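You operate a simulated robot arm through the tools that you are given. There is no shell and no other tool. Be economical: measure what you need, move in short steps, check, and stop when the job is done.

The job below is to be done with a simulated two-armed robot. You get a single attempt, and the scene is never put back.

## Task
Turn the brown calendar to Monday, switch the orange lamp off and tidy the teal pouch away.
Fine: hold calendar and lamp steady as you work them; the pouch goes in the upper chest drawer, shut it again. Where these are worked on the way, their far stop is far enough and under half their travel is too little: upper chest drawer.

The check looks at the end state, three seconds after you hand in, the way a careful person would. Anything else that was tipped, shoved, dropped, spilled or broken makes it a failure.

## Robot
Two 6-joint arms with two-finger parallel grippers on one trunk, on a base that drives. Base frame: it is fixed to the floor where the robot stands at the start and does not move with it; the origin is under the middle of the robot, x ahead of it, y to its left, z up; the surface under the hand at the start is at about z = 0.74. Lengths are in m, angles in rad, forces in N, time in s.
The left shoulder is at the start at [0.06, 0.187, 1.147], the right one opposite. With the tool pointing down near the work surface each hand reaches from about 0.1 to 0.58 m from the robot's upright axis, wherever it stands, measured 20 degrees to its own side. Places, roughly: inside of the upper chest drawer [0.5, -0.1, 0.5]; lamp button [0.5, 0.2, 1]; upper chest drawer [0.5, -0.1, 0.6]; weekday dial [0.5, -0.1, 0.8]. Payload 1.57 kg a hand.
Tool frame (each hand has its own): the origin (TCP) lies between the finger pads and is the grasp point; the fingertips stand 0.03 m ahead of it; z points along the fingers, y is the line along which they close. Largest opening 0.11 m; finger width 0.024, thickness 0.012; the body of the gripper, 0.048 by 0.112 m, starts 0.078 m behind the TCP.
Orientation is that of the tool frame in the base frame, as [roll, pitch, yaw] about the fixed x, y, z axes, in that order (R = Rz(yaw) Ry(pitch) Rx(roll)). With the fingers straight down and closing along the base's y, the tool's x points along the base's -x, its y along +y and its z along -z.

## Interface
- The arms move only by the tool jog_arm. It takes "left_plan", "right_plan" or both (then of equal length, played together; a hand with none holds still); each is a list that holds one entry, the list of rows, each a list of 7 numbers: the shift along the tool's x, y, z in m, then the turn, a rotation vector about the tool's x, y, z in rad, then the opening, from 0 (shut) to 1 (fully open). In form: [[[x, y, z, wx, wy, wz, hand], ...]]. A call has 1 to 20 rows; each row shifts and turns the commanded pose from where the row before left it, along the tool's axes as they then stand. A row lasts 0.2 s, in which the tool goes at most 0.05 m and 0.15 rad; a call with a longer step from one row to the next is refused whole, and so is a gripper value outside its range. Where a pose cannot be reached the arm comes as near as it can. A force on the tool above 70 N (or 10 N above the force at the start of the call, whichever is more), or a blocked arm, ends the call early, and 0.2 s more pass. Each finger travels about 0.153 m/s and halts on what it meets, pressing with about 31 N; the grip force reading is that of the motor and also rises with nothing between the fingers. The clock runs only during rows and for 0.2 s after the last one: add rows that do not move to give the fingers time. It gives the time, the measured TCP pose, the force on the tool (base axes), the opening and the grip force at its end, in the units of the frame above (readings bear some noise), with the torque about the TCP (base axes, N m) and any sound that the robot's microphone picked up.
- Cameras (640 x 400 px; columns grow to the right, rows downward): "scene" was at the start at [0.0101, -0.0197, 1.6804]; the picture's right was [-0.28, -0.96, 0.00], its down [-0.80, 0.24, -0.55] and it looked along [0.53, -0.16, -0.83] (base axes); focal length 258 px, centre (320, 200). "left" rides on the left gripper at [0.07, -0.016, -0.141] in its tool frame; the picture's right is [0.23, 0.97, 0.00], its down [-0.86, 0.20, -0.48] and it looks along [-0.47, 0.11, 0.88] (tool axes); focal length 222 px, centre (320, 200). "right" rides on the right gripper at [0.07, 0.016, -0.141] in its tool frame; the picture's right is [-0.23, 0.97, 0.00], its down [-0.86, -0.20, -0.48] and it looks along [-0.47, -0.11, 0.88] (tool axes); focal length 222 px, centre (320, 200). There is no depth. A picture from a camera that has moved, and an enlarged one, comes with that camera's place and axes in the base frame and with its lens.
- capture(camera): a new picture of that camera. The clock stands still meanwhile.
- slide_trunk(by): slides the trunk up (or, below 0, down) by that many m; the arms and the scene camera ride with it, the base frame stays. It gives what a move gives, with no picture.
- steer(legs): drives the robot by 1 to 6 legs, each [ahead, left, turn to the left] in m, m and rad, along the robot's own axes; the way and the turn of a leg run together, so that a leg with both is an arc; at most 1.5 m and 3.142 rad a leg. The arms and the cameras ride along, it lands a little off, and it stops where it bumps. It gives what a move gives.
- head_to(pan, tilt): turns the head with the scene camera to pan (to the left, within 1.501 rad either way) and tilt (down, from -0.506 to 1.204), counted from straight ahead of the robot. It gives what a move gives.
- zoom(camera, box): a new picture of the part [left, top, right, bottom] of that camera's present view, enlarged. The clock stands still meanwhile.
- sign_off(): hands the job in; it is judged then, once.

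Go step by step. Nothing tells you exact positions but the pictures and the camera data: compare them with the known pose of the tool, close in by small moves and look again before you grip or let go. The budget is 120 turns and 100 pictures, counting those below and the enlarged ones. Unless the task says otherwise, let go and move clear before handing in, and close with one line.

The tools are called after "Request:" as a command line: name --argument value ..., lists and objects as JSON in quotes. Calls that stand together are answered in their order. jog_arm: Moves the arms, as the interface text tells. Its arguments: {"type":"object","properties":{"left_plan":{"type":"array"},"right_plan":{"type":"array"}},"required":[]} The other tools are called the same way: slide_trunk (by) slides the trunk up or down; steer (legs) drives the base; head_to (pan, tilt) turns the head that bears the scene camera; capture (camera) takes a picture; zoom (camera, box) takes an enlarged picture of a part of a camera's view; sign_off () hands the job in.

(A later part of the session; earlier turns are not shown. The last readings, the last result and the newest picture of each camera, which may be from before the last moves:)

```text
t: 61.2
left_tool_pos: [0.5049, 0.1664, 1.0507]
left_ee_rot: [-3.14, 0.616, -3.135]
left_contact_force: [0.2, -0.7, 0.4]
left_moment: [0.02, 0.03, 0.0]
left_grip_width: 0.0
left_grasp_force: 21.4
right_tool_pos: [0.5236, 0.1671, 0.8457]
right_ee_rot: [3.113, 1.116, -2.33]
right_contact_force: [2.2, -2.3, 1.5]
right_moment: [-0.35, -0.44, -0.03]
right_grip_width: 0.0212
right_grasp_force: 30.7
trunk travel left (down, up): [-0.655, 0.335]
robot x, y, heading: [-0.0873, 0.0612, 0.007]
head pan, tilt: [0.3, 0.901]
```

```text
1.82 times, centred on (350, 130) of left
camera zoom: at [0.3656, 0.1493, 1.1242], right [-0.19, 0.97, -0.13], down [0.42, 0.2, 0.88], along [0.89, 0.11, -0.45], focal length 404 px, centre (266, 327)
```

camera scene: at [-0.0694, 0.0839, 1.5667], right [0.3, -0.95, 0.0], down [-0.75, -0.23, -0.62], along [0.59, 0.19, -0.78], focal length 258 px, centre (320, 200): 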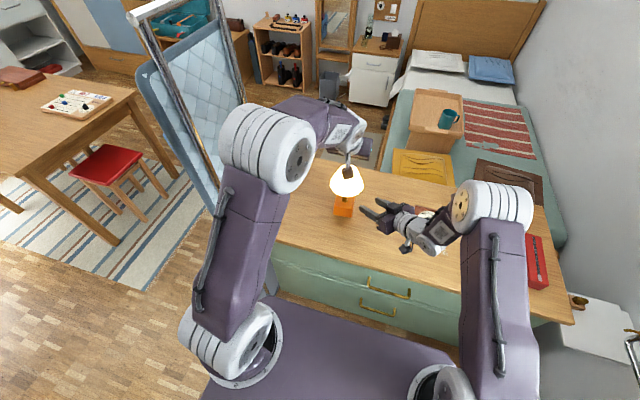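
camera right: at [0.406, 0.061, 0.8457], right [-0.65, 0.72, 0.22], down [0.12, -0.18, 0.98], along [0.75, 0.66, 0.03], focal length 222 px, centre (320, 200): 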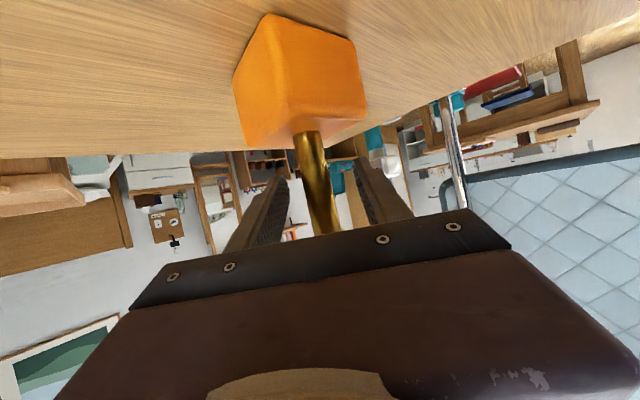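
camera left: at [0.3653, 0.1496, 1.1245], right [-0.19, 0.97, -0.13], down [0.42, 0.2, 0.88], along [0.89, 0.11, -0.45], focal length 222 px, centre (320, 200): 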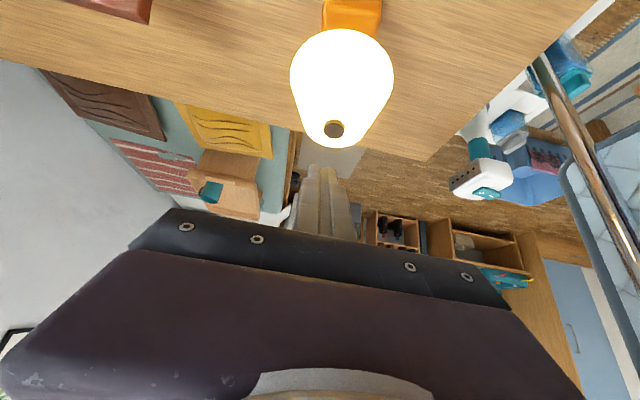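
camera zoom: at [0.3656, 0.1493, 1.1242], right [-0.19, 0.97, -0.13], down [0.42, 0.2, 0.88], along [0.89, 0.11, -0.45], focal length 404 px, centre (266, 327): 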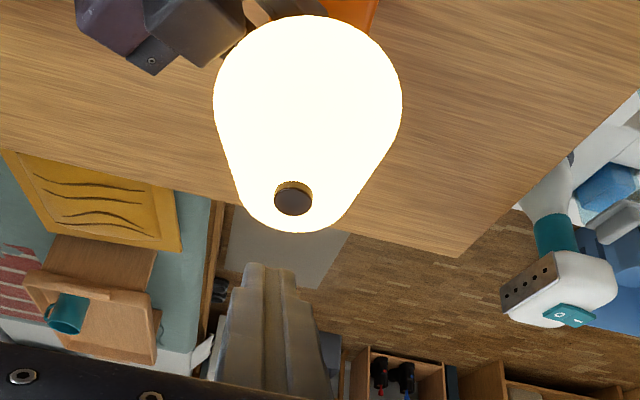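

The stem is held (grip 31 N, width 21 mm). Now the left fingertip moves over the button, down to just above it.

Request:
jog_arm --left_plan '[[[0.001, 0.005, 0.0238, 0, 0, 0, 0], [0.0069, 0, 0.0098, 0, 0, 0, 0], [0, 0, 0, 0, 0, 0, 0]]]'

Request:
zoom --camera "left" --box '[250, 60, 410, 220]'

Request:
zoom --camera "scene" --box '[310, 140, 390, 220]'

```text
t: 62.0
left_tool_pos: [0.5173, 0.1737, 1.0179]
left_ee_rot: [-3.139, 0.618, -3.134]
left_contact_force: [0.3, 0.3, 0.1]
left_moment: [0.03, -0.03, 0.01]
left_grip_width: 0.0
left_grasp_force: 21.4
right_tool_pos: [0.5254, 0.1668, 0.8469]
right_ee_rot: [3.114, 1.115, -2.329]
right_contact_force: [-1.2, -0.2, 2.2]
right_moment: [-0.25, -0.23, -0.01]
right_grip_width: 0.0213
right_grasp_force: 31.2
trunk travel left (down, up): [-0.655, 0.335]
robot x, y, heading: [-0.0823, 0.0596, 0.004]
head pan, tilt: [0.3, 0.901]
```

```text
2.50 times, centred on (330, 140) of left
camera zoom: at [0.3778, 0.1552, 1.0921], right [-0.19, 0.97, -0.13], down [0.42, 0.2, 0.88], along [0.89, 0.11, -0.45], focal length 555 px, centre (295, 350)
```

zoom: 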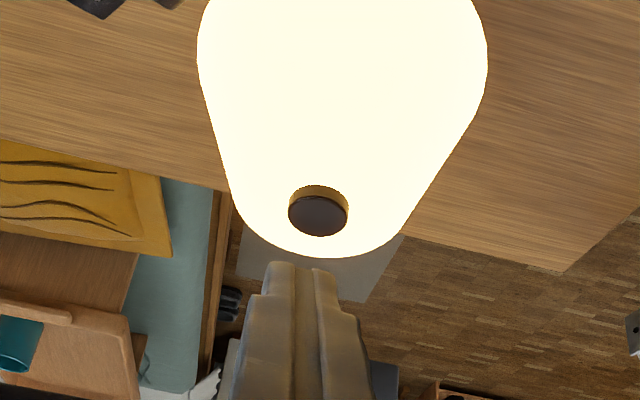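

```text
5.00 times, centred on (350, 180) of scene
camera zoom: at [-0.0693, 0.0844, 1.5666], right [0.3, -0.95, 0.0], down [-0.75, -0.23, -0.62], along [0.59, 0.19, -0.78], focal length 1292 px, centre (170, 300)
```

zoom: 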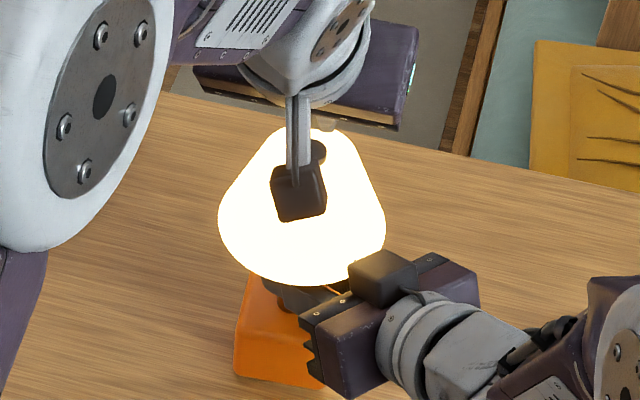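

The fingertip is about 2–3 cm above the button. I lower it in small steps and watch the force and sound.

Request:
jog_arm --left_plan '[[[-0.0033, 0.001, 0.0023, 0, 0, 0, 0], [0.0035, 0, 0.0049, 0, 0, 0, 0], [0.0035, 0, 0.0049, 0, 0, 0, 0], [0, 0, 0, 0, 0, 0, 0]]]'

Request:
zoom --camera "left" --box '[250, 60, 410, 220]'

```text
t: 63.0
left_tool_pos: [0.5222, 0.174, 1.0057]
left_ee_rot: [-3.14, 0.617, -3.134]
left_contact_force: [0.1, -0.2, -0.4]
left_moment: [-0.01, 0.01, -0.02]
left_grip_width: 0.0
left_grasp_force: 21.3
right_tool_pos: [0.5248, 0.1681, 0.846]
right_ee_rot: [3.113, 1.116, -2.329]
right_contact_force: [1.2, 0.9, 2.6]
right_moment: [-0.13, -0.32, -0.01]
right_grip_width: 0.0219
right_grasp_force: 30.7
trunk travel left (down, up): [-0.655, 0.335]
robot x, y, heading: [-0.0813, 0.0598, 0.002]
head pan, tilt: [0.3, 0.901]
```

```text
2.50 times, centred on (330, 140) of left
camera zoom: at [0.3821, 0.1558, 1.0798], right [-0.19, 0.97, -0.13], down [0.42, 0.2, 0.88], along [0.89, 0.11, -0.45], focal length 555 px, centre (295, 350)
```

zoom: 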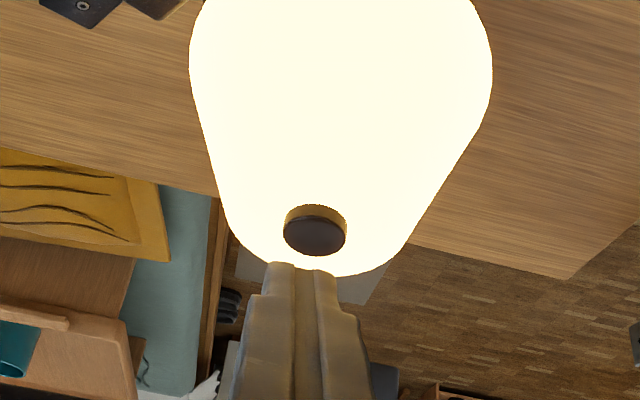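

Request:
jog_arm --left_plan '[[[0.0065, 0, -0.0046, 0, 0, 0, 0], [0.0023, 0, 0.0033, 0, 0, 0, 0], [0.0023, 0, 0.0033, 0, 0, 0, 0], [0, 0, 0, 0, 0, 0, 0]]]'

Request:
zoom --camera "left" --box '[250, 60, 410, 220]'

```text
t: 64.0
left_tool_pos: [0.5134, 0.1741, 0.9969]
left_ee_rot: [-3.14, 0.616, -3.133]
left_contact_force: [-0.4, 0.2, -0.1]
left_moment: [0.02, -0.03, -0.01]
left_grip_width: 0.0
left_grasp_force: 21.7
right_tool_pos: [0.5245, 0.1671, 0.8458]
right_ee_rot: [3.113, 1.115, -2.331]
right_contact_force: [0.7, 1.3, 3.5]
right_moment: [-0.12, -0.34, 0.03]
right_grip_width: 0.0216
right_grasp_force: 30.9
trunk travel left (down, up): [-0.655, 0.335]
robot x, y, heading: [-0.0839, 0.0616, 0.006]
head pan, tilt: [0.3, 0.901]
```

```text
2.50 times, centred on (330, 140) of left
camera zoom: at [0.3742, 0.1559, 1.0716], right [-0.19, 0.97, -0.13], down [0.42, 0.2, 0.88], along [0.89, 0.11, -0.45], focal length 555 px, centre (295, 350)
```

zoom: 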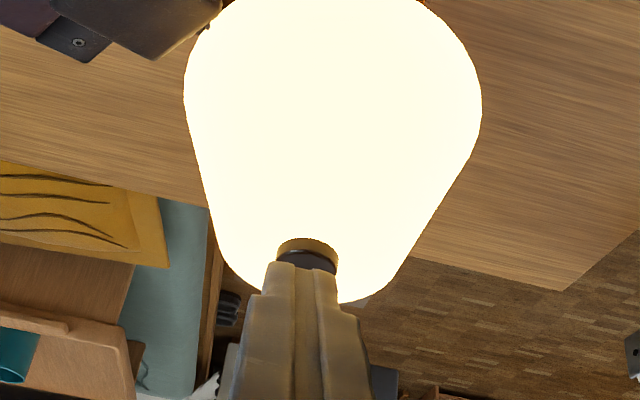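

Request:
jog_arm --left_plan '[[[0.0023, 0, 0.0033, 0, 0, 0, 0], [0.0023, 0, 0.0033, 0, 0, 0, 0], [0, 0, 0, 0, 0, 0, 0]]]'

Request:
zoom --camera "left" --box '[250, 60, 410, 220]'

```text
t: 64.8
left_tool_pos: [0.5133, 0.1748, 0.9883]
left_ee_rot: [-3.139, 0.619, -3.134]
left_contact_force: [-0.3, -0.1, 1.0]
left_moment: [0.01, -0.03, -0.01]
left_grip_width: 0.0001
left_grasp_force: 21.9
right_tool_pos: [0.524, 0.1682, 0.8463]
right_ee_rot: [3.113, 1.116, -2.331]
right_contact_force: [1.6, 0.2, 3.2]
right_moment: [-0.1, -0.41, 0.05]
right_grip_width: 0.0216
right_grasp_force: 31.1
trunk travel left (down, up): [-0.655, 0.335]
robot x, y, heading: [-0.0857, 0.0581, 0.007]
head pan, tilt: [0.3, 0.901]
heard: click
```

```text
2.50 times, centred on (330, 140) of left
camera zoom: at [0.374, 0.1559, 1.0637], right [-0.19, 0.97, -0.13], down [0.42, 0.2, 0.88], along [0.89, 0.11, -0.45], focal length 555 px, centre (295, 350)
```

zoom: 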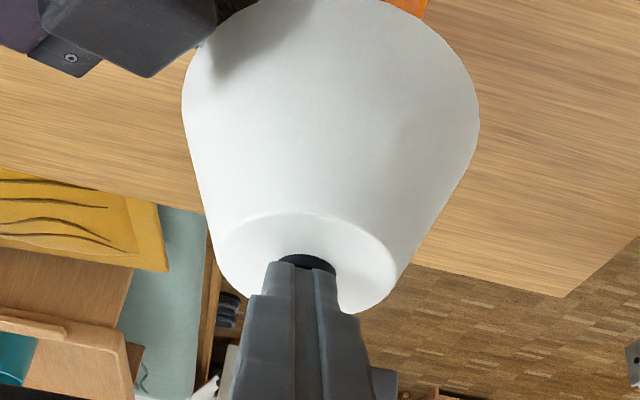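

Click, and the lamp is off. I lift the left hand straight up, then open the right hand and check.

Request:
jog_arm --left_plan '[[[-0.0029, 0, -0.0041, 0, 0, 0, 0], [-0.0116, 0, -0.0163, 0, 0, 0, 0], [-0.0232, 0, -0.0327, 0, 0, 0, 0], [-0.0232, 0, -0.0327, 0, 0, 0, 0], [0, 0, 0, 0, 0, 0, 0]]]'

Request:
jog_arm --right_plan '[[[0, 0, 0, 0, 0, 0, 0.25], [0, 0, 0, 0, 0, 0, 0.35], [0, 0, 0, 0, 0, 0, 0.5], [0, 0, 0, 0, 0, 0, 0.5], [0, 0, -0.02, 0, 0, 0, 0.5], [0, 0, -0.03, 0, 0, 0, 0.5], [0, 0, -0.03, 0, 0, 0, 0.5], [0, 0, 0, 0, 0, 0, 0.5]]]'

Request:
capture --camera "scene"

```text
t: 66.0
left_tool_pos: [0.5134, 0.1745, 1.096]
left_ee_rot: [-3.139, 0.618, -3.136]
left_contact_force: [0.7, 0.5, -0.2]
left_moment: [0.0, 0.01, 0.02]
left_grip_width: 0.0001
left_grasp_force: 21.0
right_tool_pos: [0.5236, 0.1667, 0.8456]
right_ee_rot: [3.115, 1.116, -2.33]
right_contact_force: [-0.9, -0.5, 4.7]
right_moment: [-0.2, -0.32, 0.01]
right_grip_width: 0.0214
right_grasp_force: 30.8
trunk travel left (down, up): [-0.655, 0.335]
robot x, y, heading: [-0.0821, 0.0605, 0.005]
head pan, tilt: [0.3, 0.901]
```

```text
t: 67.8
left_tool_pos: [0.5145, 0.1749, 1.0955]
left_ee_rot: [-3.139, 0.617, -3.134]
left_contact_force: [-0.3, -0.2, 0.5]
left_moment: [0.0, 0.0, 0.03]
left_grip_width: 0.0
left_grasp_force: 21.9
right_tool_pos: [0.478, 0.1141, 0.8825]
right_ee_rot: [3.113, 1.116, -2.33]
right_contact_force: [1.3, -0.1, -0.4]
right_moment: [-0.01, 0.01, 0.02]
right_grip_width: 0.0551
right_grasp_force: 0.1
trunk travel left (down, up): [-0.655, 0.335]
robot x, y, heading: [-0.0831, 0.0588, 0.004]
head pan, tilt: [0.3, 0.901]
```

```text
34 pictures are left
camera scene: at [-0.0682, 0.0849, 1.5666], right [0.3, -0.95, 0.0], down [-0.75, -0.23, -0.62], along [0.59, 0.19, -0.78], focal length 258 px, centre (320, 200)
```

scene: 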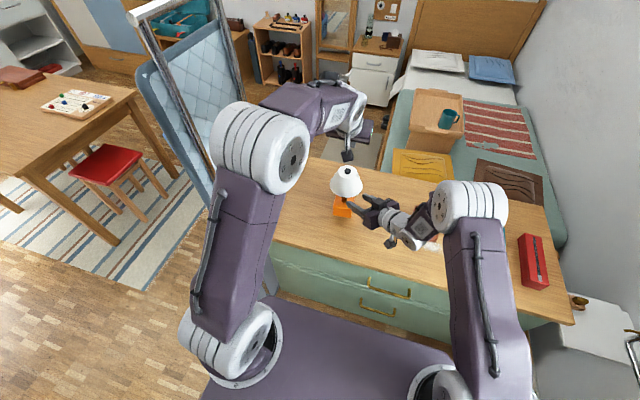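

The lamp is off and standing. Next the drawer: I retreat the right hand, back the robot off about 0.37 m and align with the handle.

Request:
jog_arm --right_plan '[[[0, 0, -0.03, 0, 0, 0, 0.5], [0, 0, -0.03, 0, 0, 0, 0.5], [0, 0, -0.02, 0, 0, 0, 0.5]]]'

Request:
steer --legs '[[-0.36, 0, 0], [0, -0.2, 0]]'

Request:
head_to --pan 0.0 --tilt 0.75

Request:
capture --camera "scene"

```text
t: 68.6
left_tool_pos: [0.513, 0.1741, 1.0953]
left_ee_rot: [-3.139, 0.616, -3.135]
left_contact_force: [-0.2, 0.1, -0.8]
left_moment: [0.02, -0.02, 0.01]
left_grip_width: 0.0001
left_grasp_force: 21.6
right_tool_pos: [0.4513, 0.0656, 0.9295]
right_ee_rot: [3.111, 1.108, -2.332]
right_contact_force: [0.4, -0.3, 0.3]
right_moment: [0.01, -0.02, -0.01]
right_grip_width: 0.0549
right_grasp_force: 0.0
right hand out of reach, approached as far as the arm can: row 2, 3
trunk travel left (down, up): [-0.655, 0.335]
robot x, y, heading: [-0.084, 0.0594, 0.006]
head pan, tilt: [0.3, 0.901]
```

```text
t: 72.1
left_tool_pos: [0.1548, -0.0251, 1.0954]
left_ee_rot: [-3.14, 0.618, -3.135]
left_contact_force: [0.0, -0.5, 0.3]
left_moment: [-0.01, 0.01, -0.02]
left_grip_width: 0.0
left_grasp_force: 20.6
right_tool_pos: [0.0929, -0.1332, 0.9291]
right_ee_rot: [3.112, 1.109, -2.331]
right_contact_force: [0.0, 0.6, 0.2]
right_moment: [-0.02, -0.02, -0.01]
right_grip_width: 0.0552
right_grasp_force: 0.1
trunk travel left (down, up): [-0.655, 0.335]
robot x, y, heading: [-0.4423, -0.1419, 0.007]
head pan, tilt: [0.3, 0.901]
```

```text
t: 72.9
left_tool_pos: [0.1541, -0.0258, 1.0946]
left_ee_rot: [-3.141, 0.616, -3.134]
left_contact_force: [0.0, 0.1, -0.3]
left_moment: [0.0, 0.01, -0.01]
left_grip_width: 0.0
left_grasp_force: 21.2
right_tool_pos: [0.0937, -0.1336, 0.9283]
right_ee_rot: [3.112, 1.109, -2.33]
right_contact_force: [-0.2, 0.9, 0.0]
right_moment: [0.01, -0.03, -0.01]
right_grip_width: 0.0551
right_grasp_force: 0.0
trunk travel left (down, up): [-0.655, 0.335]
robot x, y, heading: [-0.4391, -0.1371, 0.005]
head pan, tilt: [0.0, 0.75]
```

```text
33 pictures are left
camera scene: at [-0.4167, -0.138, 1.5785], right [0.01, -1.0, 0.0], down [-0.68, 0.0, -0.73], along [0.73, 0.0, -0.68], focal length 258 px, centre (320, 200)
```

scene: 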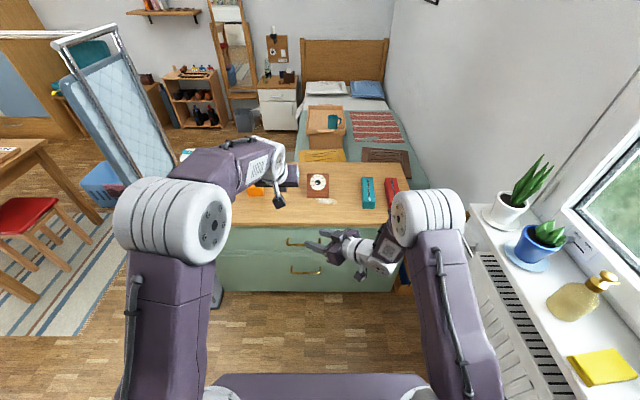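

Upper handle is at about (0.335, -0.065, 0.59). I lower the trunk, turn the right hand back to pointing down and aside, and set the left hand flat with its fingers closing vertically.

Request:
slide_trunk --by -0.22

Request:
jog_arm --right_plan '[[[0, 0, 0, 0.1211, -0.0018, 0.0602, 0.5], [0, 0, 0, 0.1211, -0.0018, 0.0602, 0.5], [0, 0, 0, 0.1211, -0.0018, 0.0602, 0.5], [0, 0, 0, 0.1211, -0.0018, 0.0602, 0.5], [0, 0, 0, 0.1211, -0.0018, 0.0602, 0.5], [0, 0, 0, 0.1211, -0.0018, 0.0602, 0.5], [0, 0, 0, 0, 0.1386, 0, 0.5], [0, 0, 0, 0, 0.1386, 0, 0.5], [0, 0, 0, 0, 0.1386, 0, 0.5], [0, 0, 0, 0, 0.1386, 0, 0.5], [0, 0, 0, 0, 0.1386, 0, 0.5], [0, 0, 0, 0, 0.1386, 0, 0.5], [0, 0, 0, 0, 0.1386, 0, 0.5], [0, 0, 0, 0, 0.1386, 0, 0.5], [0, -0.04, -0.02, 0, 0, 0, 0.5], [0, -0.04, -0.02, 0, 0, 0, 0.5], [0, -0.04, -0.02, 0, 0, 0, 0.5]]]' --left_plan '[[[0, 0, 0, 0, -0.1275, 0, 0], [0, 0, 0, 0, -0.1275, 0, 0.3], [0, 0, 0, 0, -0.1275, 0, 0.5], [0, 0, 0, 0, -0.1275, 0, 0.5], [0, 0, 0, 0, 0, 0.1428, 0.5], [0, 0, 0, 0, 0, 0.1428, 0.5], [0, 0, 0, 0, 0, 0.1428, 0.5], [0, 0, 0, 0, 0, 0.1428, 0.5], [0, 0, 0, 0, 0, 0.1428, 0.5], [0, 0, 0, 0, 0, 0.1428, 0.5], [0, 0, 0, 0, 0, 0.1428, 0.5], [0, 0, 0, 0, 0, 0.1428, 0.5], [0, 0, 0, 0, 0, 0.1428, 0.5], [0, 0, 0, 0, 0, 0.1428, 0.5], [0, 0, 0, 0, 0, 0.1428, 0.5], [0, 0, 0, 0, 0, 0, 0.5], [0, 0, 0, 0, 0, 0, 0.5]]]'

Request:
capture --camera "left"

```text
t: 75.2
left_tool_pos: [0.1548, -0.0257, 0.8736]
left_ee_rot: [-3.14, 0.617, -3.134]
left_contact_force: [0.5, -0.1, 0.0]
left_moment: [0.01, 0.01, 0.04]
left_grip_width: 0.0001
left_grasp_force: 21.3
right_tool_pos: [0.093, -0.1331, 0.7087]
right_ee_rot: [3.112, 1.108, -2.331]
right_contact_force: [-0.8, -0.1, 0.3]
right_moment: [0.03, 0.01, -0.02]
right_grip_width: 0.0549
right_grasp_force: 0.0
trunk travel left (down, up): [-0.435, 0.555]
robot x, y, heading: [-0.442, -0.1394, 0.005]
head pan, tilt: [0.0, 0.75]
```

```text
t: 78.8
left_tool_pos: [0.153, -0.0092, 0.8736]
left_ee_rot: [2.185, -0.043, 1.63]
left_contact_force: [-0.6, -0.2, 0.6]
left_moment: [-0.01, 0.01, 0.06]
left_grip_width: 0.055
left_grasp_force: 0.1
left hand out of reach, approached as far as the arm can: row 3, 4
right_tool_pos: [0.0551, -0.2478, 0.7537]
right_ee_rot: [-3.07, 0.302, -3.131]
right_contact_force: [0.7, -0.5, -0.1]
right_moment: [0.04, -0.01, 0.0]
right_grip_width: 0.055
right_grasp_force: 0.0
right hand out of reach, approached as far as the arm can: row 2, 3, 10, 11, 13, 14, 16, 17
trunk travel left (down, up): [-0.435, 0.555]
robot x, y, heading: [-0.4391, -0.1359, 0.002]
head pan, tilt: [0.0, 0.75]
```

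```text
32 pictures are left
camera left: at [0.0242, 0.0485, 0.9436], right [0.55, 0.23, 0.8], down [-0.22, -0.89, 0.4], along [0.81, -0.4, -0.44], focal length 222 px, centre (320, 200)
```

left: 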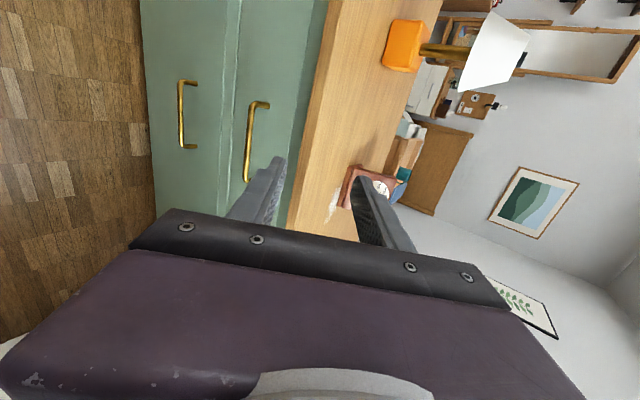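

The handle is visible. Its depth is uncertain (x 0.28–0.33), so I bring the left hand lower and flatter, and take a second view to fix it.

Request:
jog_arm --left_plan '[[[-0.0098, -0.029, 0.024, 0, 0, 0, 0.5], [-0.0098, -0.029, 0.024, 0, 0, 0, 0.5], [-0.0098, -0.029, 0.024, 0, 0, 0, 0.5], [-0.0098, -0.029, 0.024, 0, 0, 0, 0.5], [-0.0098, -0.029, 0.024, 0, 0, 0, 0.5], [0, 0, 0, -0.14, 0, -0.01, 0.5], [0, 0, 0, -0.14, 0, -0.01, 0.5], [0, 0, 0, 0, 0, 0, 0.5]]]'

Request:
capture --camera "left"

```text
t: 80.6
left_tool_pos: [0.1707, -0.049, 0.6832]
left_ee_rot: [1.905, -0.024, 1.638]
left_contact_force: [-0.1, 0.3, -0.5]
left_moment: [0.01, -0.01, 0.0]
left_grip_width: 0.0546
left_grasp_force: 0.1
right_tool_pos: [0.0544, -0.2453, 0.7551]
right_ee_rot: [-3.071, 0.305, -3.132]
right_contact_force: [0.2, 0.1, -0.3]
right_moment: [0.03, 0.06, -0.01]
right_grip_width: 0.0553
right_grasp_force: 0.1
trunk travel left (down, up): [-0.435, 0.555]
robot x, y, heading: [-0.4424, -0.1384, 0.006]
head pan, tilt: [0.0, 0.75]
```

```text
31 pictures are left
camera left: at [0.027, 0.0087, 0.715], right [0.3, 0.23, 0.93], down [-0.33, -0.89, 0.32], along [0.89, -0.4, -0.2], focal length 222 px, centre (320, 200)
```

left: 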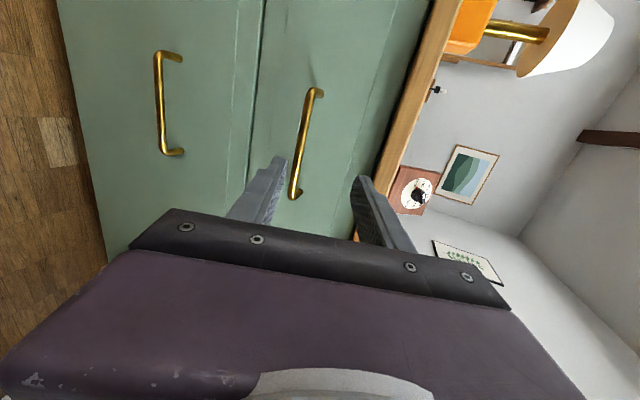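

Two views fix the handle at (0.322, -0.058, 0.604), spanning y -0.13 to 0.015. I approach to about 5 cm short.

Request:
jog_arm --left_plan '[[[-0.005, -0.0062, 0.0265, 0, 0, 0, 0.5], [-0.005, -0.0062, 0.0265, 0, 0, 0, 0.5], [-0.005, -0.0062, 0.0265, 0, 0, 0, 0.5], [-0.005, -0.0062, 0.0265, 0, 0, 0, 0.5], [0, 0, 0, 0, 0, 0, 0.5]]]'

Request:
capture --camera "left"

```text
t: 81.8
left_tool_pos: [0.2643, -0.0612, 0.6244]
left_ee_rot: [1.907, -0.025, 1.642]
left_contact_force: [-0.1, 0.0, 0.1]
left_moment: [0.01, 0.01, 0.0]
left_grip_width: 0.0549
left_grasp_force: 0.0
right_tool_pos: [0.0553, -0.2471, 0.7541]
right_ee_rot: [-3.069, 0.302, -3.13]
right_contact_force: [-0.4, -0.2, 0.0]
right_moment: [-0.01, 0.02, 0.05]
right_grip_width: 0.0552
right_grasp_force: 0.0
trunk travel left (down, up): [-0.435, 0.555]
robot x, y, heading: [-0.4421, -0.1392, 0.004]
head pan, tilt: [0.0, 0.75]
```

```text
30 pictures are left
camera left: at [0.12, -0.0028, 0.6565], right [0.31, 0.23, 0.92], down [-0.33, -0.89, 0.32], along [0.89, -0.4, -0.2], focal length 222 px, centre (320, 200)
```

left: 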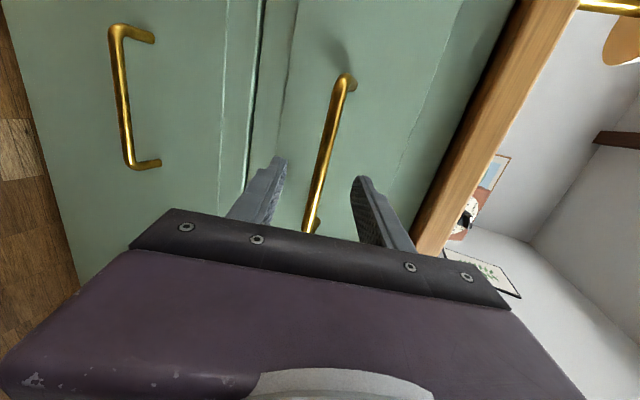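

The bar passes centrally between the fingers. I advance 5 cm and close.

Request:
jog_arm --left_plan '[[[0, 0, 0.025, 0, 0, 0, 0.5], [0, 0, 0.022, 0, 0, 0, 0.5], [0, 0, 0, 0, 0, 0, 0.4], [0, 0, 0, 0, 0, 0, 0.2], [0, 0, 0, 0, 0, 0, 0], [0, 0, 0, 0, 0, 0, 0]]]'

Request:
capture --camera "left"

```text
t: 83.2
left_tool_pos: [0.3101, -0.0577, 0.6095]
left_ee_rot: [1.904, -0.025, 1.641]
left_contact_force: [1.8, -0.6, 2.5]
left_moment: [0.19, -0.03, -0.12]
left_grip_width: 0.012
left_grasp_force: 29.1
right_tool_pos: [0.0567, -0.2457, 0.7555]
right_ee_rot: [-3.07, 0.303, -3.13]
right_contact_force: [-0.8, 0.4, -0.1]
right_moment: [0.01, -0.01, -0.07]
right_grip_width: 0.0552
right_grasp_force: 0.1
trunk travel left (down, up): [-0.435, 0.555]
robot x, y, heading: [-0.4433, -0.1353, 0.01]
head pan, tilt: [0.0, 0.75]
```

```text
29 pictures are left
camera left: at [0.1642, 0.0002, 0.6422], right [0.3, 0.23, 0.93], down [-0.33, -0.89, 0.32], along [0.9, -0.4, -0.2], focal length 222 px, centre (320, 200)
```

left: 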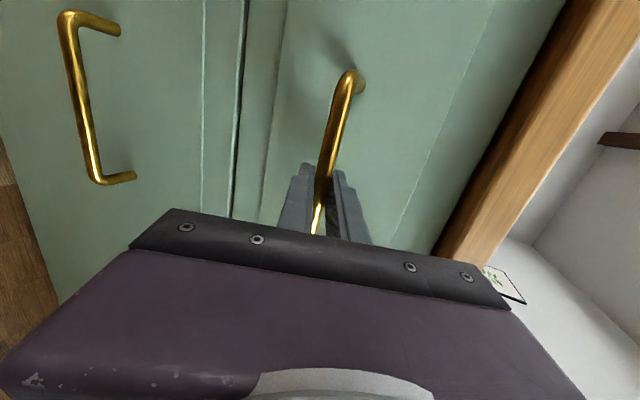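

The handle grip works, but an open drawer would block the way to the pouch on the chest top. So I release it, fetch the pouch with the right hand first, and come back to this handle pose.

Request:
jog_arm --left_plan '[[[0, 0, 0, 0, 0, 0, 0.2], [0, 0, 0, 0, 0, 0, 0.45], [0, 0, 0, 0, 0, 0, 0.5], [0, 0, -0.03, 0, 0, 0, 0.5], [0, 0, -0.04, 0, 0, 0, 0.5], [0, 0, -0.04, 0, 0, 0, 0.5], [0, 0, -0.03, 0, 0, 0, 0.5]]]'

Request:
slide_trunk --by 0.34

Request:
jog_arm --right_plan '[[[0, 0, 0, -0.07, 0.1, 0, 0.5], [0, 0, 0, 0, 0.1, 0, 0.5], [0, 0, 0, 0, 0.1, 0, 0.5], [0, 0, 0, 0, 0, 0, 0.5]]]' --left_plan '[[[0.001, 0.0283, -0.0098, 0, 0, 0, 0.5], [0.001, 0.0283, -0.0098, 0, 0, 0, 0.5], [0.001, 0.0283, -0.0098, 0, 0, 0, 0.5], [0.001, 0.0283, -0.0098, 0, 0, 0, 0.5]]]'

```text
t: 84.8
left_tool_pos: [0.1763, -0.0685, 0.6553]
left_ee_rot: [1.902, -0.025, 1.641]
left_contact_force: [0.1, 0.5, 0.4]
left_moment: [0.0, 0.04, 0.03]
left_grip_width: 0.0555
left_grasp_force: 0.1
right_tool_pos: [0.0557, -0.2468, 0.7549]
right_ee_rot: [-3.069, 0.303, -3.133]
right_contact_force: [0.7, 0.9, -0.6]
right_moment: [0.03, 0.0, -0.03]
right_grip_width: 0.055
right_grasp_force: 0.0
trunk travel left (down, up): [-0.435, 0.555]
robot x, y, heading: [-0.4429, -0.1391, 0.001]
head pan, tilt: [0.0, 0.75]
```

```text
t: 88.1
left_tool_pos: [0.1769, -0.0685, 0.9941]
left_ee_rot: [1.907, -0.023, 1.641]
left_contact_force: [0.5, 0.6, 0.5]
left_moment: [0.04, 0.01, 0.0]
left_grip_width: 0.0552
left_grasp_force: 0.0
right_tool_pos: [0.0555, -0.2478, 1.0939]
right_ee_rot: [-3.072, 0.303, -3.13]
right_contact_force: [-0.7, 0.4, -0.3]
right_moment: [0.0, 0.01, -0.03]
right_grip_width: 0.0549
right_grasp_force: 0.2
trunk travel left (down, up): [-0.775, 0.215]
robot x, y, heading: [-0.4447, -0.1423, 0.004]
head pan, tilt: [0.0, 0.75]
```

```text
t: 89.1
left_tool_pos: [0.1744, -0.0663, 1.1126]
left_ee_rot: [1.906, -0.023, 1.642]
left_contact_force: [-0.1, 0.5, 0.2]
left_moment: [0.0, 0.01, 0.02]
left_grip_width: 0.0549
left_grasp_force: 0.1
right_tool_pos: [0.043, -0.2434, 1.0818]
right_ee_rot: [-3.036, 0.229, -3.135]
right_contact_force: [-0.3, 0.0, 0.4]
right_moment: [0.02, -0.01, 0.0]
right_grip_width: 0.0553
right_grasp_force: 0.0
right hand out of reach, approached as far as the arm can: row 1, 2, 3
trunk travel left (down, up): [-0.775, 0.215]
robot x, y, heading: [-0.443, -0.1397, 0.005]
head pan, tilt: [0.0, 0.75]
```

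Now I drive in toward the pouch.

Request:
steer --legs '[[0.43, -0.04, 0]]'

Request:
jog_arm --right_plan '[[[0, -0.035, 0, 0, 0, 0, 0.7], [0, -0.035, 0, 0, 0, 0, 0.7], [0, 0, 0, -0.05, 0.115, 0, 0.7], [0, 0, 0, -0.05, 0.114, 0, 0.7], [0, 0, 0, 0, 0, 0, 0.7]]]'

Request:
capture --camera "right"

```text
t: 91.8
left_tool_pos: [0.6059, -0.1027, 1.1136]
left_ee_rot: [1.906, -0.025, 1.643]
left_contact_force: [-0.5, 0.0, 0.2]
left_moment: [-0.03, 0.04, 0.02]
left_grip_width: 0.055
left_grasp_force: 0.2
right_tool_pos: [0.4735, -0.2795, 1.0817]
right_ee_rot: [-3.037, 0.229, -3.134]
right_contact_force: [0.3, -0.7, -0.1]
right_moment: [0.0, -0.03, 0.01]
right_grip_width: 0.0548
right_grasp_force: 0.0
trunk travel left (down, up): [-0.775, 0.215]
robot x, y, heading: [-0.0104, -0.1789, 0.006]
head pan, tilt: [0.0, 0.75]
```

```text
t: 93.0
left_tool_pos: [0.6062, -0.1039, 1.1137]
left_ee_rot: [1.906, -0.022, 1.642]
left_contact_force: [-0.1, -0.1, -0.3]
left_moment: [0.0, -0.01, 0.02]
left_grip_width: 0.0548
left_grasp_force: 0.0
right_tool_pos: [0.4695, -0.346, 1.083]
right_ee_rot: [-3.024, 0.237, -3.131]
right_contact_force: [-0.6, -0.4, 0.5]
right_moment: [0.0, 0.0, 0.03]
right_grip_width: 0.0768
right_grasp_force: 0.0
right hand out of reach, approached as far as the arm can: row 2, 3, 4
trunk travel left (down, up): [-0.775, 0.215]
robot x, y, heading: [-0.0142, -0.1766, 0.001]
head pan, tilt: [0.0, 0.75]
```

```text
28 pictures are left
camera right: at [0.3682, -0.3141, 1.2025], right [0.24, 0.97, -0.06], down [0.72, -0.13, 0.68], along [0.66, -0.21, -0.73], focal length 222 px, centre (320, 200)
```

right: 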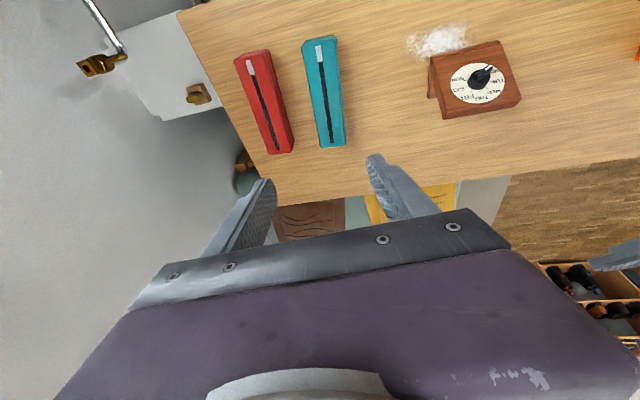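

The pouch is centred at about (0.50, -0.36), long axis nearly along x. I lower the right hand over it and try to straighten the tool.

Request:
jog_arm --right_plan '[[[0.0037, 0.0019, 0.041, 0, 0, 0, 0.75], [0.0037, 0.0019, 0.041, 0, 0, 0, 0.75], [0.0037, 0.0019, 0.041, 0, 0, 0, 0.75], [0.0037, 0.0019, 0.041, 0, 0, 0, 0.75], [0.0037, 0.0019, 0.041, 0, 0, 0, 0.75], [0, 0, 0, -0.039, 0.079, 0.02, 0.75], [0, 0, 0, -0.039, 0.079, 0.02, 0.75], [0, 0, 0, -0.039, 0.079, 0.02, 0.75], [0, 0, 0, 0, 0, 0, 0.75]]]'

Request:
capture --camera "right"

```text
t: 95.0
left_tool_pos: [0.6055, -0.1013, 1.1134]
left_ee_rot: [1.905, -0.024, 1.641]
left_contact_force: [1.0, -0.5, -0.9]
left_moment: [0.02, -0.02, 0.02]
left_grip_width: 0.0552
left_grasp_force: 0.1
right_tool_pos: [0.4894, -0.3575, 0.876]
right_ee_rot: [-3.069, 0.131, 3.111]
right_contact_force: [-0.3, 0.7, 0.7]
right_moment: [-0.03, 0.0, 0.03]
right_grip_width: 0.0826
right_grasp_force: 0.1
right hand out of reach, approached as far as the arm can: row 7, 8
trunk travel left (down, up): [-0.775, 0.215]
robot x, y, heading: [-0.0102, -0.1774, 0.005]
head pan, tilt: [0.0, 0.75]
```

```text
27 pictures are left
camera right: at [0.4011, -0.3292, 1.0061], right [0.26, 0.96, -0.04], down [0.78, -0.19, 0.6], along [0.57, -0.19, -0.8], focal length 222 px, centre (320, 200)
```

right: 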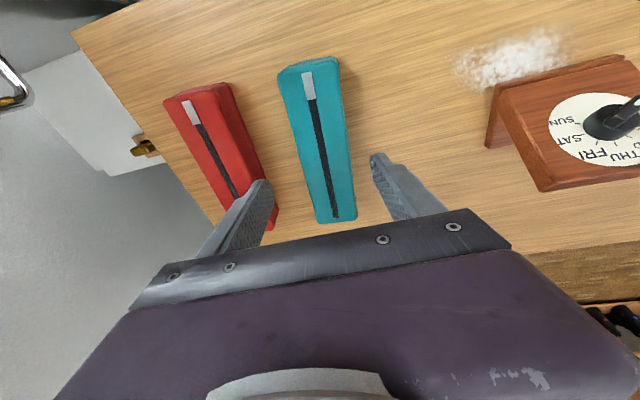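

The fingers straddle the teal pouch's width, with room beside the red one. I lower to just around its top and check.

Request:
jog_arm --right_plan '[[[-0.0008, 0.0016, 0.025, 0, 0, 0, 0.75], [-0.0008, 0.0016, 0.025, 0, 0, 0, 0.75], [0, 0, 0, 0, 0, 0, 0.75]]]'

Request:
capture --camera "right"

```text
t: 95.8
left_tool_pos: [0.6068, -0.1026, 1.1133]
left_ee_rot: [1.906, -0.023, 1.643]
left_contact_force: [0.1, -0.5, -0.6]
left_moment: [0.03, -0.03, 0.01]
left_grip_width: 0.0549
left_grasp_force: 0.0
right_tool_pos: [0.4964, -0.3597, 0.8264]
right_ee_rot: [-3.068, 0.13, 3.113]
right_contact_force: [0.1, 0.1, 0.1]
right_moment: [-0.03, 0.01, 0.02]
right_grip_width: 0.0824
right_grasp_force: 0.2
trunk travel left (down, up): [-0.775, 0.215]
robot x, y, heading: [-0.0082, -0.1747, 0.009]
head pan, tilt: [0.0, 0.75]
```

```text
26 pictures are left
camera right: at [0.4092, -0.3299, 0.9568], right [0.26, 0.96, -0.04], down [0.78, -0.19, 0.6], along [0.57, -0.19, -0.8], focal length 222 px, centre (320, 200)
```

right: 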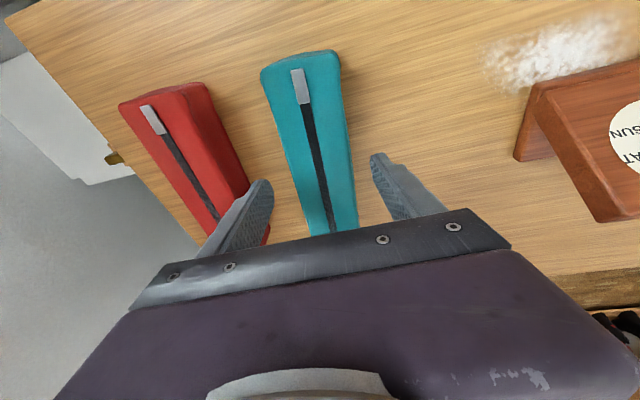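

Request:
jog_arm --right_plan '[[[0, 0.005, 0.018, 0, 0, 0, 0.75], [0, 0.002, 0.017, 0, 0, 0, 0.75], [0, 0, 0, 0, 0, 0, 0.6], [0, 0, 0, 0, 0, 0, 0.4], [0, 0, 0, 0, 0, 0, 0.2], [0, 0, 0, 0, 0, 0, 0]]]'

Request:
capture --camera "right"

```text
t: 97.2
left_tool_pos: [0.6061, -0.1014, 1.1132]
left_ee_rot: [1.906, -0.023, 1.643]
left_contact_force: [0.2, 0.7, 0.2]
left_moment: [-0.04, 0.0, 0.02]
left_grip_width: 0.0548
left_grasp_force: 0.1
right_tool_pos: [0.5009, -0.3538, 0.7913]
right_ee_rot: [-3.068, 0.133, 3.111]
right_contact_force: [0.3, -1.8, 1.4]
right_moment: [0.07, 0.01, -0.06]
right_grip_width: 0.0587
right_grasp_force: 31.5
trunk travel left (down, up): [-0.775, 0.215]
robot x, y, heading: [-0.0099, -0.1766, 0.006]
head pan, tilt: [0.0, 0.75]
```

```text
25 pictures are left
camera right: at [0.414, -0.3255, 0.9224], right [0.26, 0.96, -0.04], down [0.78, -0.19, 0.6], along [0.57, -0.19, -0.8], focal length 222 px, centre (320, 200)
```

right: 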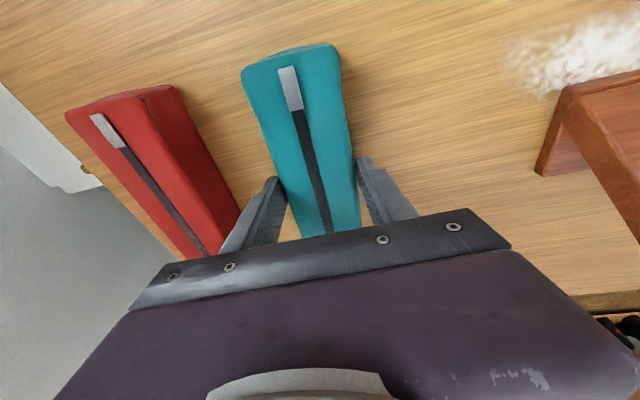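

The pouch is gripped (59 mm wide). I lift it straight up.

Request:
jog_arm --right_plan '[[[0, 0, -0.015, 0, 0, 0, 0], [0, 0, -0.03, 0, 0, 0, 0], [0, 0, -0.04, 0, 0, 0, 0], [0, 0, -0.04, 0, 0, 0, 0], [0, 0, -0.04, 0, 0, 0, 0], [0, 0, -0.04, 0, 0, 0, 0], [0, 0, 0, 0, 0, 0, 0]]]'

Request:
steer --legs '[[-0.46, 0.02, 0]]'

Request:
capture --camera "scene"

```text
t: 98.8
left_tool_pos: [0.607, -0.1018, 1.1116]
left_ee_rot: [1.907, -0.025, 1.641]
left_contact_force: [0.7, 1.4, 0.1]
left_moment: [0.05, -0.02, 0.0]
left_grip_width: 0.055
left_grasp_force: 0.0
right_tool_pos: [0.4625, -0.3372, 0.9851]
right_ee_rot: [-3.05, 0.141, 3.113]
right_contact_force: [0.4, -0.3, -1.9]
right_moment: [-0.01, 0.03, -0.02]
right_grip_width: 0.0586
right_grasp_force: 31.1
right hand out of reach, approached as far as the arm can: row 5, 6
trunk travel left (down, up): [-0.775, 0.215]
robot x, y, heading: [-0.015, -0.176, 0.004]
head pan, tilt: [0.0, 0.75]
```

```text
t: 101.5
left_tool_pos: [0.1502, -0.088, 1.1121]
left_ee_rot: [1.906, -0.023, 1.639]
left_contact_force: [0.2, -0.1, 0.5]
left_moment: [0.0, 0.0, -0.01]
left_grip_width: 0.0549
left_grasp_force: 0.0
right_tool_pos: [0.0038, -0.3206, 0.9852]
right_ee_rot: [-3.051, 0.143, 3.108]
right_contact_force: [0.4, -0.7, -1.8]
right_moment: [0.0, 0.01, 0.02]
right_grip_width: 0.0583
right_grasp_force: 30.6
trunk travel left (down, up): [-0.775, 0.215]
robot x, y, heading: [-0.471, -0.1596, 0.004]
head pan, tilt: [0.0, 0.75]
```

```text
24 pictures are left
camera scene: at [-0.4427, -0.1583, 1.6985], right [0.0, -1.0, 0.0], down [-0.68, 0.0, -0.73], along [0.73, 0.0, -0.68], focal length 258 px, centre (320, 200)
```

scene: 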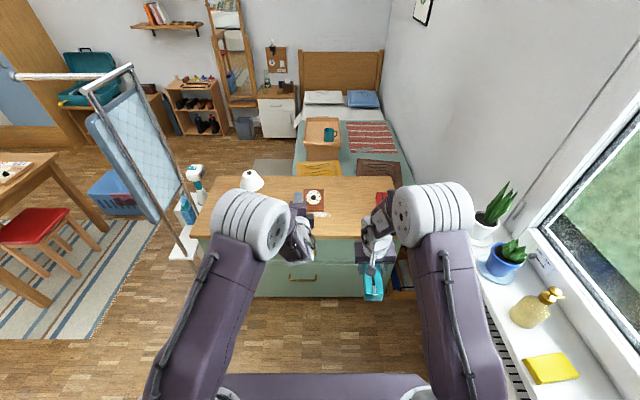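

The pouch hangs securely. Now I set up for the handle again: lower the trunk, close in slightly, then bring the left hand to its stand-off while the right keeps the pouch high.

Request:
slide_trunk --by -0.22

Request:
steer --legs '[[0.05, 0, 0]]'

Request:
jog_arm --left_plan '[[[0.003, -0.0386, 0.0183, 0, 0, 0, 0.5], [0.003, -0.0386, 0.0183, 0, 0, 0, 0.5], [0.003, -0.0386, 0.0183, 0, 0, 0, 0.5], [0.003, -0.0386, 0.0183, 0, 0, 0, 0.5], [0.003, -0.0386, 0.0183, 0, 0, 0, 0.5], [0.003, -0.0386, 0.0183, 0, 0, 0, 0.5], [0, 0, 0, 0, 0, 0, 0.5]]]' --right_plan '[[[0, 0, 0, 0, 0, 0, 0], [0, -0.02, -0.03, 0, 0, 0, 0], [0, -0.02, -0.03, 0, 0, 0, 0], [0, -0.02, -0.03, 0, 0, 0, 0], [0, -0.02, -0.03, 0, 0, 0, 0], [0, 0, 0, 0, 0, 0, 0], [0, 0, 0, 0, 0, 0, 0]]]'

Request:
capture --camera "left"

```text
t: 103.9
left_tool_pos: [0.1486, -0.0878, 0.894]
left_ee_rot: [1.905, -0.025, 1.639]
left_contact_force: [0.1, 0.3, 0.3]
left_moment: [-0.01, 0.01, 0.01]
left_grip_width: 0.0548
left_grasp_force: 0.1
right_tool_pos: [0.0033, -0.3212, 0.7662]
right_ee_rot: [-3.052, 0.143, 3.108]
right_contact_force: [0.4, -0.8, -1.4]
right_moment: [-0.01, 0.01, 0.0]
right_grip_width: 0.0581
right_grasp_force: 31.3
trunk travel left (down, up): [-0.555, 0.435]
robot x, y, heading: [-0.4705, -0.1549, 0.004]
head pan, tilt: [0.0, 0.75]
```

```text
t: 104.8
left_tool_pos: [0.1998, -0.0872, 0.8924]
left_ee_rot: [1.909, -0.024, 1.638]
left_contact_force: [0.0, -0.5, -0.6]
left_moment: [-0.01, -0.04, 0.0]
left_grip_width: 0.055
left_grasp_force: 0.1
right_tool_pos: [0.0538, -0.3198, 0.7647]
right_ee_rot: [-3.052, 0.141, 3.108]
right_contact_force: [0.1, 0.7, -1.9]
right_moment: [-0.01, 0.03, -0.01]
right_grip_width: 0.0578
right_grasp_force: 30.8
trunk travel left (down, up): [-0.555, 0.435]
robot x, y, heading: [-0.4202, -0.1578, 0.001]
head pan, tilt: [0.0, 0.75]
```

```text
t: 106.4
left_tool_pos: [0.2238, -0.0608, 0.6384]
left_ee_rot: [1.905, -0.025, 1.639]
left_contact_force: [0.2, 0.3, 0.4]
left_moment: [0.01, 0.02, -0.03]
left_grip_width: 0.0548
left_grasp_force: 0.0
right_tool_pos: [0.0077, -0.3692, 0.8458]
right_ee_rot: [-3.019, 0.158, 3.109]
right_contact_force: [0.6, -0.3, -1.4]
right_moment: [0.02, 0.0, 0.0]
right_grip_width: 0.0576
right_grasp_force: 30.9
right hand out of reach, approached as far as the arm can: row 2, 3, 4, 5
trunk travel left (down, up): [-0.555, 0.435]
robot x, y, heading: [-0.4187, -0.1586, 0.001]
head pan, tilt: [0.0, 0.75]
```

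```text
23 pictures are left
camera left: at [0.0794, -0.0036, 0.6703], right [0.31, 0.22, 0.93], down [-0.33, -0.89, 0.32], along [0.89, -0.4, -0.2], focal length 222 px, centre (320, 200)
```

left: 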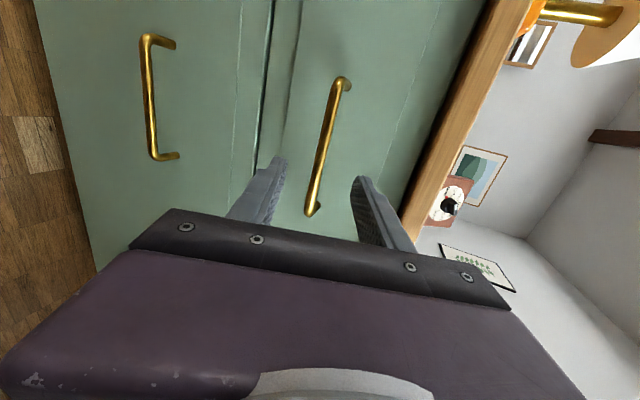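

Aligned as before. I advance 9 cm and close on the handle.

Request:
jog_arm --left_plan '[[[0, 0, 0.03, 0, 0, 0, 0.5], [0, 0, 0.03, 0, 0, 0, 0.5], [0, 0, 0.03, 0, 0, 0, 0.5], [0, 0, 0, 0, 0, 0, 0.4], [0, 0, 0, 0, 0, 0, 0.2], [0, 0, 0, 0, 0, 0, 0], [0, 0, 0, 0, 0, 0, 0]]]'

```text
t: 108.0
left_tool_pos: [0.2835, -0.0589, 0.6189]
left_ee_rot: [1.909, -0.022, 1.638]
left_contact_force: [-3.2, 0.7, -5.0]
left_moment: [0.05, 0.17, -0.19]
left_grip_width: 0.0117
left_grasp_force: 29.0
left hand out of reach, approached as far as the arm can: row 3
right_tool_pos: [0.0089, -0.3691, 0.8441]
right_ee_rot: [-3.019, 0.155, 3.108]
right_contact_force: [0.3, 0.6, -1.4]
right_moment: [-0.01, 0.04, 0.04]
right_grip_width: 0.0575
right_grasp_force: 31.4
trunk travel left (down, up): [-0.555, 0.435]
robot x, y, heading: [-0.4183, -0.1603, 0.0]
head pan, tilt: [0.0, 0.75]
```

The arm ran out of reach and only the fingertips hold the bar. I open, drive 3 cm forward, and close again.

Request:
jog_arm --left_plan '[[[0, 0, 0, 0, 0, 0, 0.2], [0, 0, 0, 0, 0, 0, 0.4], [0, 0, 0, 0, 0, 0, 0.4]]]'

Request:
steer --legs '[[0.028, 0, 0]]'

Request:
jog_arm --left_plan '[[[0, -0.004, 0, 0, 0, 0, 0.4], [0, 0, 0, 0, 0, 0, 0.2], [0, 0, 0, 0, 0, 0, 0], [0, 0, 0, 0, 0, 0, 0]]]'

Request:
capture --camera "left"

```text
t: 108.8
left_tool_pos: [0.2847, -0.0582, 0.6207]
left_ee_rot: [1.906, -0.025, 1.639]
left_contact_force: [1.0, 0.2, -0.2]
left_moment: [0.01, 0.01, 0.02]
left_grip_width: 0.044
left_grasp_force: 0.2
right_tool_pos: [0.0073, -0.3698, 0.8449]
right_ee_rot: [-3.02, 0.157, 3.109]
right_contact_force: [-0.6, 0.0, -2.3]
right_moment: [0.0, 0.03, -0.01]
right_grip_width: 0.0576
right_grasp_force: 30.9
trunk travel left (down, up): [-0.555, 0.435]
robot x, y, heading: [-0.4194, -0.1611, 0.004]
head pan, tilt: [0.0, 0.75]
```

```text
t: 109.8
left_tool_pos: [0.3117, -0.0597, 0.6194]
left_ee_rot: [1.904, -0.025, 1.639]
left_contact_force: [0.4, -0.3, 0.3]
left_moment: [0.01, -0.01, -0.01]
left_grip_width: 0.0438
left_grasp_force: 0.0
right_tool_pos: [0.0358, -0.3685, 0.845]
right_ee_rot: [-3.02, 0.157, 3.109]
right_contact_force: [-0.4, 0.0, -1.6]
right_moment: [-0.01, 0.04, 0.03]
right_grip_width: 0.0577
right_grasp_force: 30.8
trunk travel left (down, up): [-0.555, 0.435]
robot x, y, heading: [-0.3931, -0.1603, 0.005]
head pan, tilt: [0.0, 0.75]
stopped in leg 1: the force on the tool passed its limit at 116 N (the readings are from after the stop); the commanded pose is now the measured one
```

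```text
t: 110.8
left_tool_pos: [0.3081, -0.0585, 0.6094]
left_ee_rot: [1.915, -0.026, 1.639]
left_contact_force: [-16.7, -1.4, -17.2]
left_moment: [0.11, 0.12, 0.23]
left_grip_width: 0.012
left_grasp_force: 29.1
right_tool_pos: [0.0373, -0.3684, 0.8432]
right_ee_rot: [-3.019, 0.155, 3.11]
right_contact_force: [0.5, -0.1, -1.7]
right_moment: [-0.01, 0.05, -0.02]
right_grip_width: 0.0575
right_grasp_force: 30.9
trunk travel left (down, up): [-0.555, 0.435]
robot x, y, heading: [-0.3914, -0.1554, 0.005]
head pan, tilt: [0.0, 0.75]
```

```text
22 pictures are left
camera left: at [0.1644, -0.0011, 0.6438], right [0.31, 0.22, 0.92], down [-0.32, -0.89, 0.33], along [0.89, -0.4, -0.21], focal length 222 px, centre (320, 200)
```

left: 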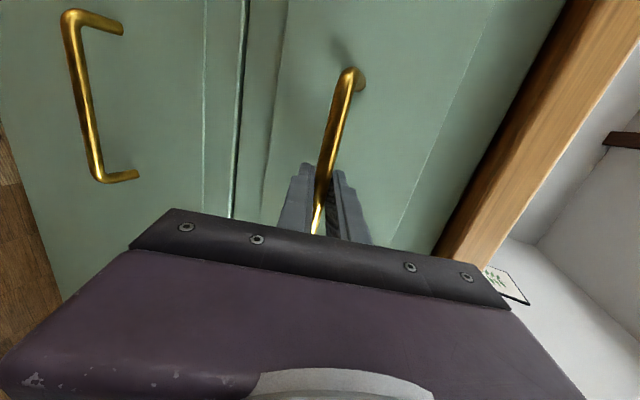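

The grip is solid now. I pull by driving straight back in stages.

Request:
steer --legs '[[-0.12, 0, 0]]'

```text
t: 112.0
left_tool_pos: [0.1898, -0.0591, 0.61]
left_ee_rot: [1.912, -0.027, 1.638]
left_contact_force: [0.9, -1.6, -28.2]
left_moment: [0.08, 0.0, -0.09]
left_grip_width: 0.0118
left_grasp_force: 29.0
right_tool_pos: [-0.0814, -0.3688, 0.8429]
right_ee_rot: [-3.021, 0.155, 3.112]
right_contact_force: [0.0, -0.4, -1.5]
right_moment: [0.01, 0.0, -0.04]
right_grip_width: 0.0573
right_grasp_force: 30.9
trunk travel left (down, up): [-0.555, 0.435]
robot x, y, heading: [-0.515, -0.1579, 0.003]
head pan, tilt: [0.0, 0.75]
```

Request:
jog_arm --left_plan '[[[0, -0.003, 0.001, 0, 0, 0, 0], [0, 0, 0, 0, 0, 0, 0]]]'

Request:
steer --legs '[[-0.1, 0, 0]]'

```text
t: 112.6
left_tool_pos: [0.1877, -0.0593, 0.6097]
left_ee_rot: [1.912, -0.026, 1.639]
left_contact_force: [-1.3, 3.8, -4.3]
left_moment: [-0.03, 0.07, -0.53]
left_grip_width: 0.0119
left_grasp_force: 29.2
right_tool_pos: [-0.0835, -0.368, 0.845]
right_ee_rot: [-3.02, 0.157, 3.111]
right_contact_force: [-0.4, 0.1, -0.8]
right_moment: [0.05, 0.02, 0.01]
right_grip_width: 0.0575
right_grasp_force: 30.9
trunk travel left (down, up): [-0.555, 0.435]
robot x, y, heading: [-0.5143, -0.1583, 0.005]
head pan, tilt: [0.0, 0.75]
```

```text
t: 113.8
left_tool_pos: [0.085, -0.0583, 0.6097]
left_ee_rot: [1.911, -0.024, 1.639]
left_contact_force: [1.7, 10.8, -8.5]
left_moment: [0.3, -0.11, 0.33]
left_grip_width: 0.0118
left_grasp_force: 28.8
right_tool_pos: [-0.1857, -0.3684, 0.844]
right_ee_rot: [-3.019, 0.156, 3.111]
right_contact_force: [-0.5, -0.6, -1.0]
right_moment: [0.02, 0.02, -0.01]
right_grip_width: 0.0576
right_grasp_force: 30.8
trunk travel left (down, up): [-0.555, 0.435]
robot x, y, heading: [-0.6118, -0.1598, 0.007]
head pan, tilt: [0.0, 0.75]
```

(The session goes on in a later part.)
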